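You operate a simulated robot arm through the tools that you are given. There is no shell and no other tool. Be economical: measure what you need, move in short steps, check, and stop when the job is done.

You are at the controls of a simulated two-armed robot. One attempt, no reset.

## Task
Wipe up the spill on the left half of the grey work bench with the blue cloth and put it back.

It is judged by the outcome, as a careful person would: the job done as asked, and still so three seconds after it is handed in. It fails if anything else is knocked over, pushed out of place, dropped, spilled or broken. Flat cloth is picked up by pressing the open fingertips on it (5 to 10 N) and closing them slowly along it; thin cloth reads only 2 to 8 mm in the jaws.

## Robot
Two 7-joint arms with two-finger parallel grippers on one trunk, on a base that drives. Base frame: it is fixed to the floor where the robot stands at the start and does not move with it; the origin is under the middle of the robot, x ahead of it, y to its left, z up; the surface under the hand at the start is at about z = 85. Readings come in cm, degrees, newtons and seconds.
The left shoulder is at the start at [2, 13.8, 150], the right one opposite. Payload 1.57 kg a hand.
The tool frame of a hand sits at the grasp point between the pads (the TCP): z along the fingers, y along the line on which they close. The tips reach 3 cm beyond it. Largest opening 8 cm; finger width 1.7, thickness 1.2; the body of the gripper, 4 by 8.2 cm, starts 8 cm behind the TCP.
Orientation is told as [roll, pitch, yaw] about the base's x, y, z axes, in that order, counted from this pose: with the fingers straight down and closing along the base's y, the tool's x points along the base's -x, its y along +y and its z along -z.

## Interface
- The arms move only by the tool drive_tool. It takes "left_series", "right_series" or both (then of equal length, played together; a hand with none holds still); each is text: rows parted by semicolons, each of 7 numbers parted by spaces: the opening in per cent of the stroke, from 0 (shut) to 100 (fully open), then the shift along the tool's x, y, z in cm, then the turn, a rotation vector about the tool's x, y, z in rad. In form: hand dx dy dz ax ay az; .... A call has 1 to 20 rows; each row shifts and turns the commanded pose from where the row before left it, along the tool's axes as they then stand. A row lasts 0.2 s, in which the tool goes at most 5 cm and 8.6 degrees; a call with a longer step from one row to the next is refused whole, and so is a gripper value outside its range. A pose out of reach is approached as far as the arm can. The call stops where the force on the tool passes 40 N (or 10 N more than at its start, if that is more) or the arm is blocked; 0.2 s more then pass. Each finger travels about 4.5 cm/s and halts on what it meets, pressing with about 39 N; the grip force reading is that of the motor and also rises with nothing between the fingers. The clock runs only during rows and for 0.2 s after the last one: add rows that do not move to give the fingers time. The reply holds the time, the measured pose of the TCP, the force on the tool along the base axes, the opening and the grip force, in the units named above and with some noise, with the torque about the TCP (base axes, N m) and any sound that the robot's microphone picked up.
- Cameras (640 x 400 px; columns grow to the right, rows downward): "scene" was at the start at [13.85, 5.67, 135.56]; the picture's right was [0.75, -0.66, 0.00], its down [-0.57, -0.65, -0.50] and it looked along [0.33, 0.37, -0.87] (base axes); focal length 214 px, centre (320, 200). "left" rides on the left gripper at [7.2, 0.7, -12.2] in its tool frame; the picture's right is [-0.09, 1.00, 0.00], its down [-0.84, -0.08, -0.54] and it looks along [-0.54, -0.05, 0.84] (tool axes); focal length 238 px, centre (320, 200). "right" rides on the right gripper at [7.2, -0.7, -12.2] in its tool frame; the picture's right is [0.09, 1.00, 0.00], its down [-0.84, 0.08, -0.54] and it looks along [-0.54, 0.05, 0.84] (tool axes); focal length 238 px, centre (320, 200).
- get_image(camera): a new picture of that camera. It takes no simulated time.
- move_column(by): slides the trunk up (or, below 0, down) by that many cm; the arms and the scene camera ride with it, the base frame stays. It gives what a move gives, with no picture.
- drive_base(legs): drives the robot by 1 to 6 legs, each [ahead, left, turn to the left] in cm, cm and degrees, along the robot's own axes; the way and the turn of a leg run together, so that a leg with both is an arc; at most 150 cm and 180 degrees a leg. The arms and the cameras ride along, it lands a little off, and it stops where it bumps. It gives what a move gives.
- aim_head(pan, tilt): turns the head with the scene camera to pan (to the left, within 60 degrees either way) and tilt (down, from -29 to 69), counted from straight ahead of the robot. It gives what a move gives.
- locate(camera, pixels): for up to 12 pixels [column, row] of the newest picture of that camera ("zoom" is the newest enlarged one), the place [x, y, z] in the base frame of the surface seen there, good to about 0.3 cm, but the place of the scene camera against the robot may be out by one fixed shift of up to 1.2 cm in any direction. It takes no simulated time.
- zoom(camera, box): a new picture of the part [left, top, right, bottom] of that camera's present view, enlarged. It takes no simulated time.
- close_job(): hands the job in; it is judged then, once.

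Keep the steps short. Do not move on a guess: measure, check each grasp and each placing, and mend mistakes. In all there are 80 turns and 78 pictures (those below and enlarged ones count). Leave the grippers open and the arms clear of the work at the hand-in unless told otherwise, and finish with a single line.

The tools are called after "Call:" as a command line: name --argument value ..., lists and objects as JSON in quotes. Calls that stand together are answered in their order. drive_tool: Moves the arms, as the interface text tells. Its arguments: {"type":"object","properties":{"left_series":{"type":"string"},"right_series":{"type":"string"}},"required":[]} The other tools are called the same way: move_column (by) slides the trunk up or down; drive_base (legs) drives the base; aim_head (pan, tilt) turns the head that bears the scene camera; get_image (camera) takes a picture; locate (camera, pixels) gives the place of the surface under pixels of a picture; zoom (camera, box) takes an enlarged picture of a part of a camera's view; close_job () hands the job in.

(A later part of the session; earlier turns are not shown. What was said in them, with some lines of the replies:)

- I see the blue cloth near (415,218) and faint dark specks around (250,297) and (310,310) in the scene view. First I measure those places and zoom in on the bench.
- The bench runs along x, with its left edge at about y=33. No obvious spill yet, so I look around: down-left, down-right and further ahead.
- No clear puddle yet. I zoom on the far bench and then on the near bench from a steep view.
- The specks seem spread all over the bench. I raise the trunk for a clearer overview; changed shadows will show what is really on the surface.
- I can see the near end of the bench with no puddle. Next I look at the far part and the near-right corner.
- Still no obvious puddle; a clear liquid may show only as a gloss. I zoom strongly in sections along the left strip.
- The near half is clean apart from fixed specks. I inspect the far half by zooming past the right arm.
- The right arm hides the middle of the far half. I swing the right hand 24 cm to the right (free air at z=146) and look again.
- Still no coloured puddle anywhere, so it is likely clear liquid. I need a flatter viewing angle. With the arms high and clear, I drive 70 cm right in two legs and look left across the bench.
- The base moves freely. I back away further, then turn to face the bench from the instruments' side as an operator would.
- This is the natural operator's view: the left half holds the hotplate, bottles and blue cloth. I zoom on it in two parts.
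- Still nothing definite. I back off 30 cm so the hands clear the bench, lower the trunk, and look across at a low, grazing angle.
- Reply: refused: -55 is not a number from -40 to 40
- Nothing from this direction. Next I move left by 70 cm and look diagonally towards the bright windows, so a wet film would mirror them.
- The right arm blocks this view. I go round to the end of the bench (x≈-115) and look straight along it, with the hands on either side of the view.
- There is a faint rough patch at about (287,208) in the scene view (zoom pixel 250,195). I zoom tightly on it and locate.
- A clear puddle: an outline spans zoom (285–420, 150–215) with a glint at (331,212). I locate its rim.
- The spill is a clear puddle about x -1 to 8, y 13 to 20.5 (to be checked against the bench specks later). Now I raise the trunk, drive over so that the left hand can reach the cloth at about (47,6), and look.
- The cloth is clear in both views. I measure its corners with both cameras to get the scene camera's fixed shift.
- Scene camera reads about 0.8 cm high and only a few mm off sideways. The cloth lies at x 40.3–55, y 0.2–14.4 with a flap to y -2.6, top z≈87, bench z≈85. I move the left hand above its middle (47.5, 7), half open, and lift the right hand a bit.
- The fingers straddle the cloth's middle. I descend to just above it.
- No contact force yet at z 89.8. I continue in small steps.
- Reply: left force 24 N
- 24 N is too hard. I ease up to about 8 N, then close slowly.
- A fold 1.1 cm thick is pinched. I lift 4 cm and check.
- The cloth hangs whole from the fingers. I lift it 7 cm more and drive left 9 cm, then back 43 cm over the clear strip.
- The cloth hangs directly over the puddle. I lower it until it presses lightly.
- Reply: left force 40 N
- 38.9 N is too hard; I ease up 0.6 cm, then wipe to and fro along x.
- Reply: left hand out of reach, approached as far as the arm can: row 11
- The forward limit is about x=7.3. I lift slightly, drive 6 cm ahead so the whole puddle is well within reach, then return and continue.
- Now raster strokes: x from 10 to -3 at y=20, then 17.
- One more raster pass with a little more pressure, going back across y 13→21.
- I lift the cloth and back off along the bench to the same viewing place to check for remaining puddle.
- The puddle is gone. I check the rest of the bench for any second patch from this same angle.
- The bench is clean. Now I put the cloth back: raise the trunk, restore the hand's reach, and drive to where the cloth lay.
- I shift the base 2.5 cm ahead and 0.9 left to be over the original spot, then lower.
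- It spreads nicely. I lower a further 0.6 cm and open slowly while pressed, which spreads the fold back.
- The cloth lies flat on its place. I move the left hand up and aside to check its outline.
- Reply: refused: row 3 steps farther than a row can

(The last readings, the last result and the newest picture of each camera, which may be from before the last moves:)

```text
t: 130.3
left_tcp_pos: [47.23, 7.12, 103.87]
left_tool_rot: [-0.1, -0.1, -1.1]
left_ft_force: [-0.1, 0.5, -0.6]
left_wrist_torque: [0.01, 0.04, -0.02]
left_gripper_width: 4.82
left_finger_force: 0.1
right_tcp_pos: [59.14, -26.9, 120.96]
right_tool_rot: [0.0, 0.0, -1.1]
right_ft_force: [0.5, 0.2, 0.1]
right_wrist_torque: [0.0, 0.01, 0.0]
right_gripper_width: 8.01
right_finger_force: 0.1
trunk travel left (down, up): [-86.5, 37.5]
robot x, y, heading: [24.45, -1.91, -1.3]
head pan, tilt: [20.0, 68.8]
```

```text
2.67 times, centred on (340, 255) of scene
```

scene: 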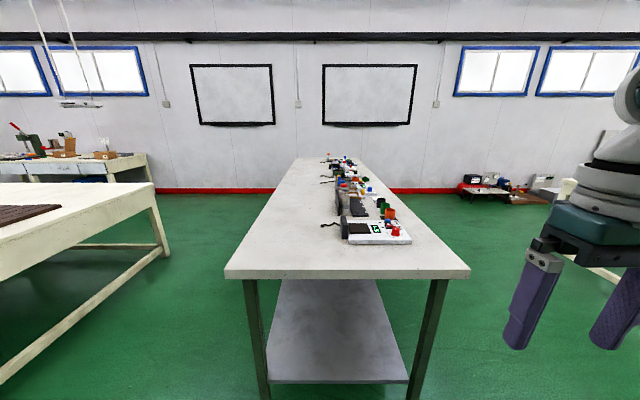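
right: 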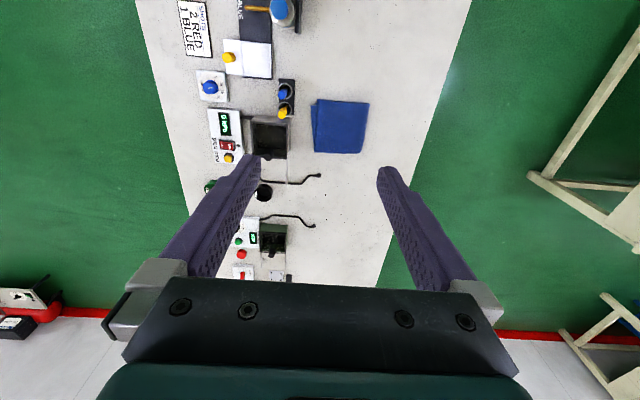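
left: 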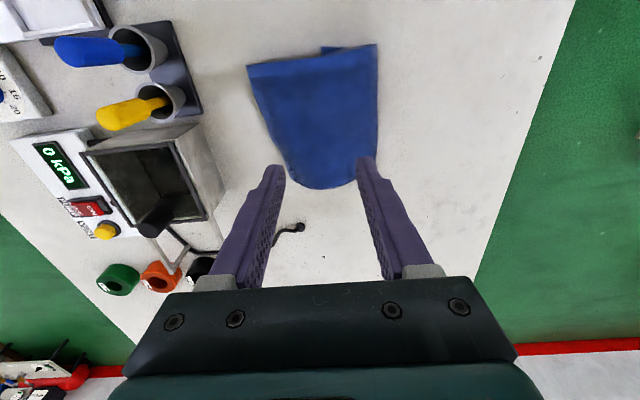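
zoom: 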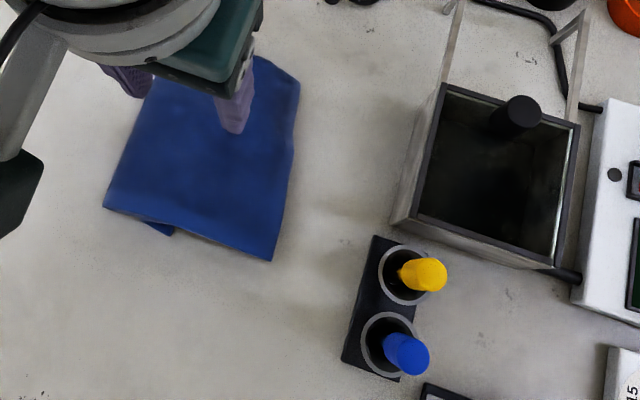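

That step was too long; I repeat it in smaller rows.

Call:
drive_tool --left_series "100 0 0 -4 0 0 0; 100 0 0 -4 0 0 0; 100 0 0 -4 0 0 0; 100 0 4 0 0 0 0; 100 0 4 0 0 0 0; 100 0 4 0 0 0 0; 100 0 4 0 0 0 0; 100 0 2 0 0 0 0; 100 0 0 0 0 0 0"

Call:
get_image --camera "left"

Call:
zoom --camera "scene" --box '[220, 180, 460, 330]'

```text
t: 132.3
left_tcp_pos: [47.56, 25.27, 115.88]
left_tool_rot: [-0.1, 0.0, -1.2]
left_ft_force: [-0.2, 0.4, -0.4]
left_wrist_torque: [-0.02, -0.03, 0.03]
left_gripper_width: 8.01
left_finger_force: 0.1
right_tcp_pos: [59.04, -26.82, 120.98]
right_tool_rot: [0.0, 0.0, -1.3]
right_ft_force: [-0.6, 0.4, 0.5]
right_wrist_torque: [0.0, -0.03, -0.01]
right_gripper_width: 8.0
right_finger_force: 0.1
trunk travel left (down, up): [-86.5, 37.5]
robot x, y, heading: [24.25, -1.9, -1.3]
head pan, tilt: [20.0, 68.8]
```

```text
14 pictures are left
```

left: 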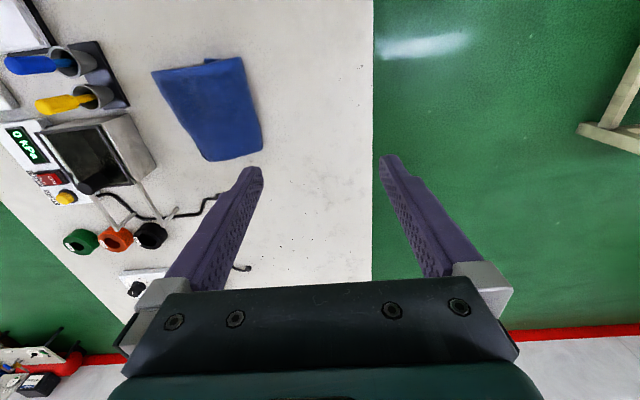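

```text
2.67 times, centred on (340, 255) of scene
```

zoom: 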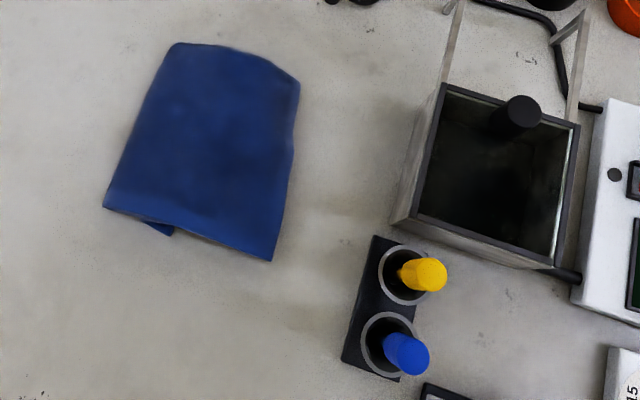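

Call:
locate --camera "left" --pixels '[[153, 73], [241, 58], [262, 150], [210, 160], [207, 112], [208, 61]]'

```text
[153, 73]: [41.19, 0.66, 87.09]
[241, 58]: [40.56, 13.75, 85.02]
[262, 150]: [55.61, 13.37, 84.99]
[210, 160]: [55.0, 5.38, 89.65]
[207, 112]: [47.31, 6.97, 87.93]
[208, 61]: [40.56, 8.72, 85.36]
```

The cloth lies at x 40.5–55.5, y 0.6–13.7, which is its original spot, still folded. Both hands are open. I raise the trunk so the arms are well clear, then hand in.

Call:
move_column --by 20

Call:
get_image --camera "scene"

```text
t: 134.4
left_tcp_pos: [47.73, 25.26, 135.96]
left_tool_rot: [0.0, -0.1, -1.1]
left_ft_force: [-0.1, 0.6, 0.0]
left_wrist_torque: [0.0, -0.01, 0.0]
left_gripper_width: 8.0
left_finger_force: 0.0
right_tcp_pos: [59.1, -26.94, 140.9]
right_tool_rot: [0.0, 0.0, -1.2]
right_ft_force: [-0.2, 0.3, -0.3]
right_wrist_torque: [-0.02, 0.02, 0.03]
right_gripper_width: 7.96
right_finger_force: 0.0
trunk travel left (down, up): [-106.5, 17.5]
robot x, y, heading: [24.89, -1.68, -1.1]
head pan, tilt: [20.0, 68.8]
```

```text
12 pictures are left
```

scene: 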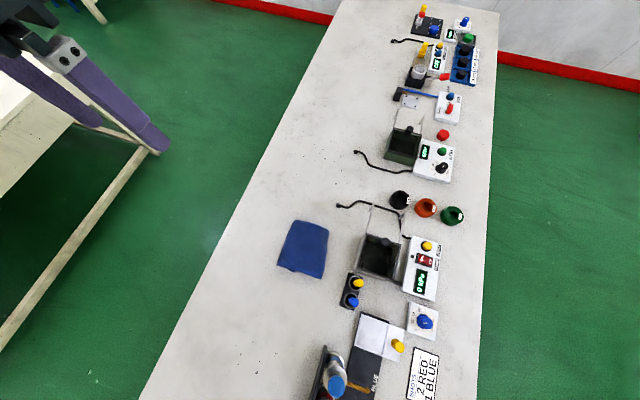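

Everything else stands as it was. I hand in.

Call:
close_job

```text
The job is handed in.
```

The clear spill on the left half of the grey bench is wiped up, the blue cloth is back in its original place (still folded, one end slightly narrower), and nothing else was moved.
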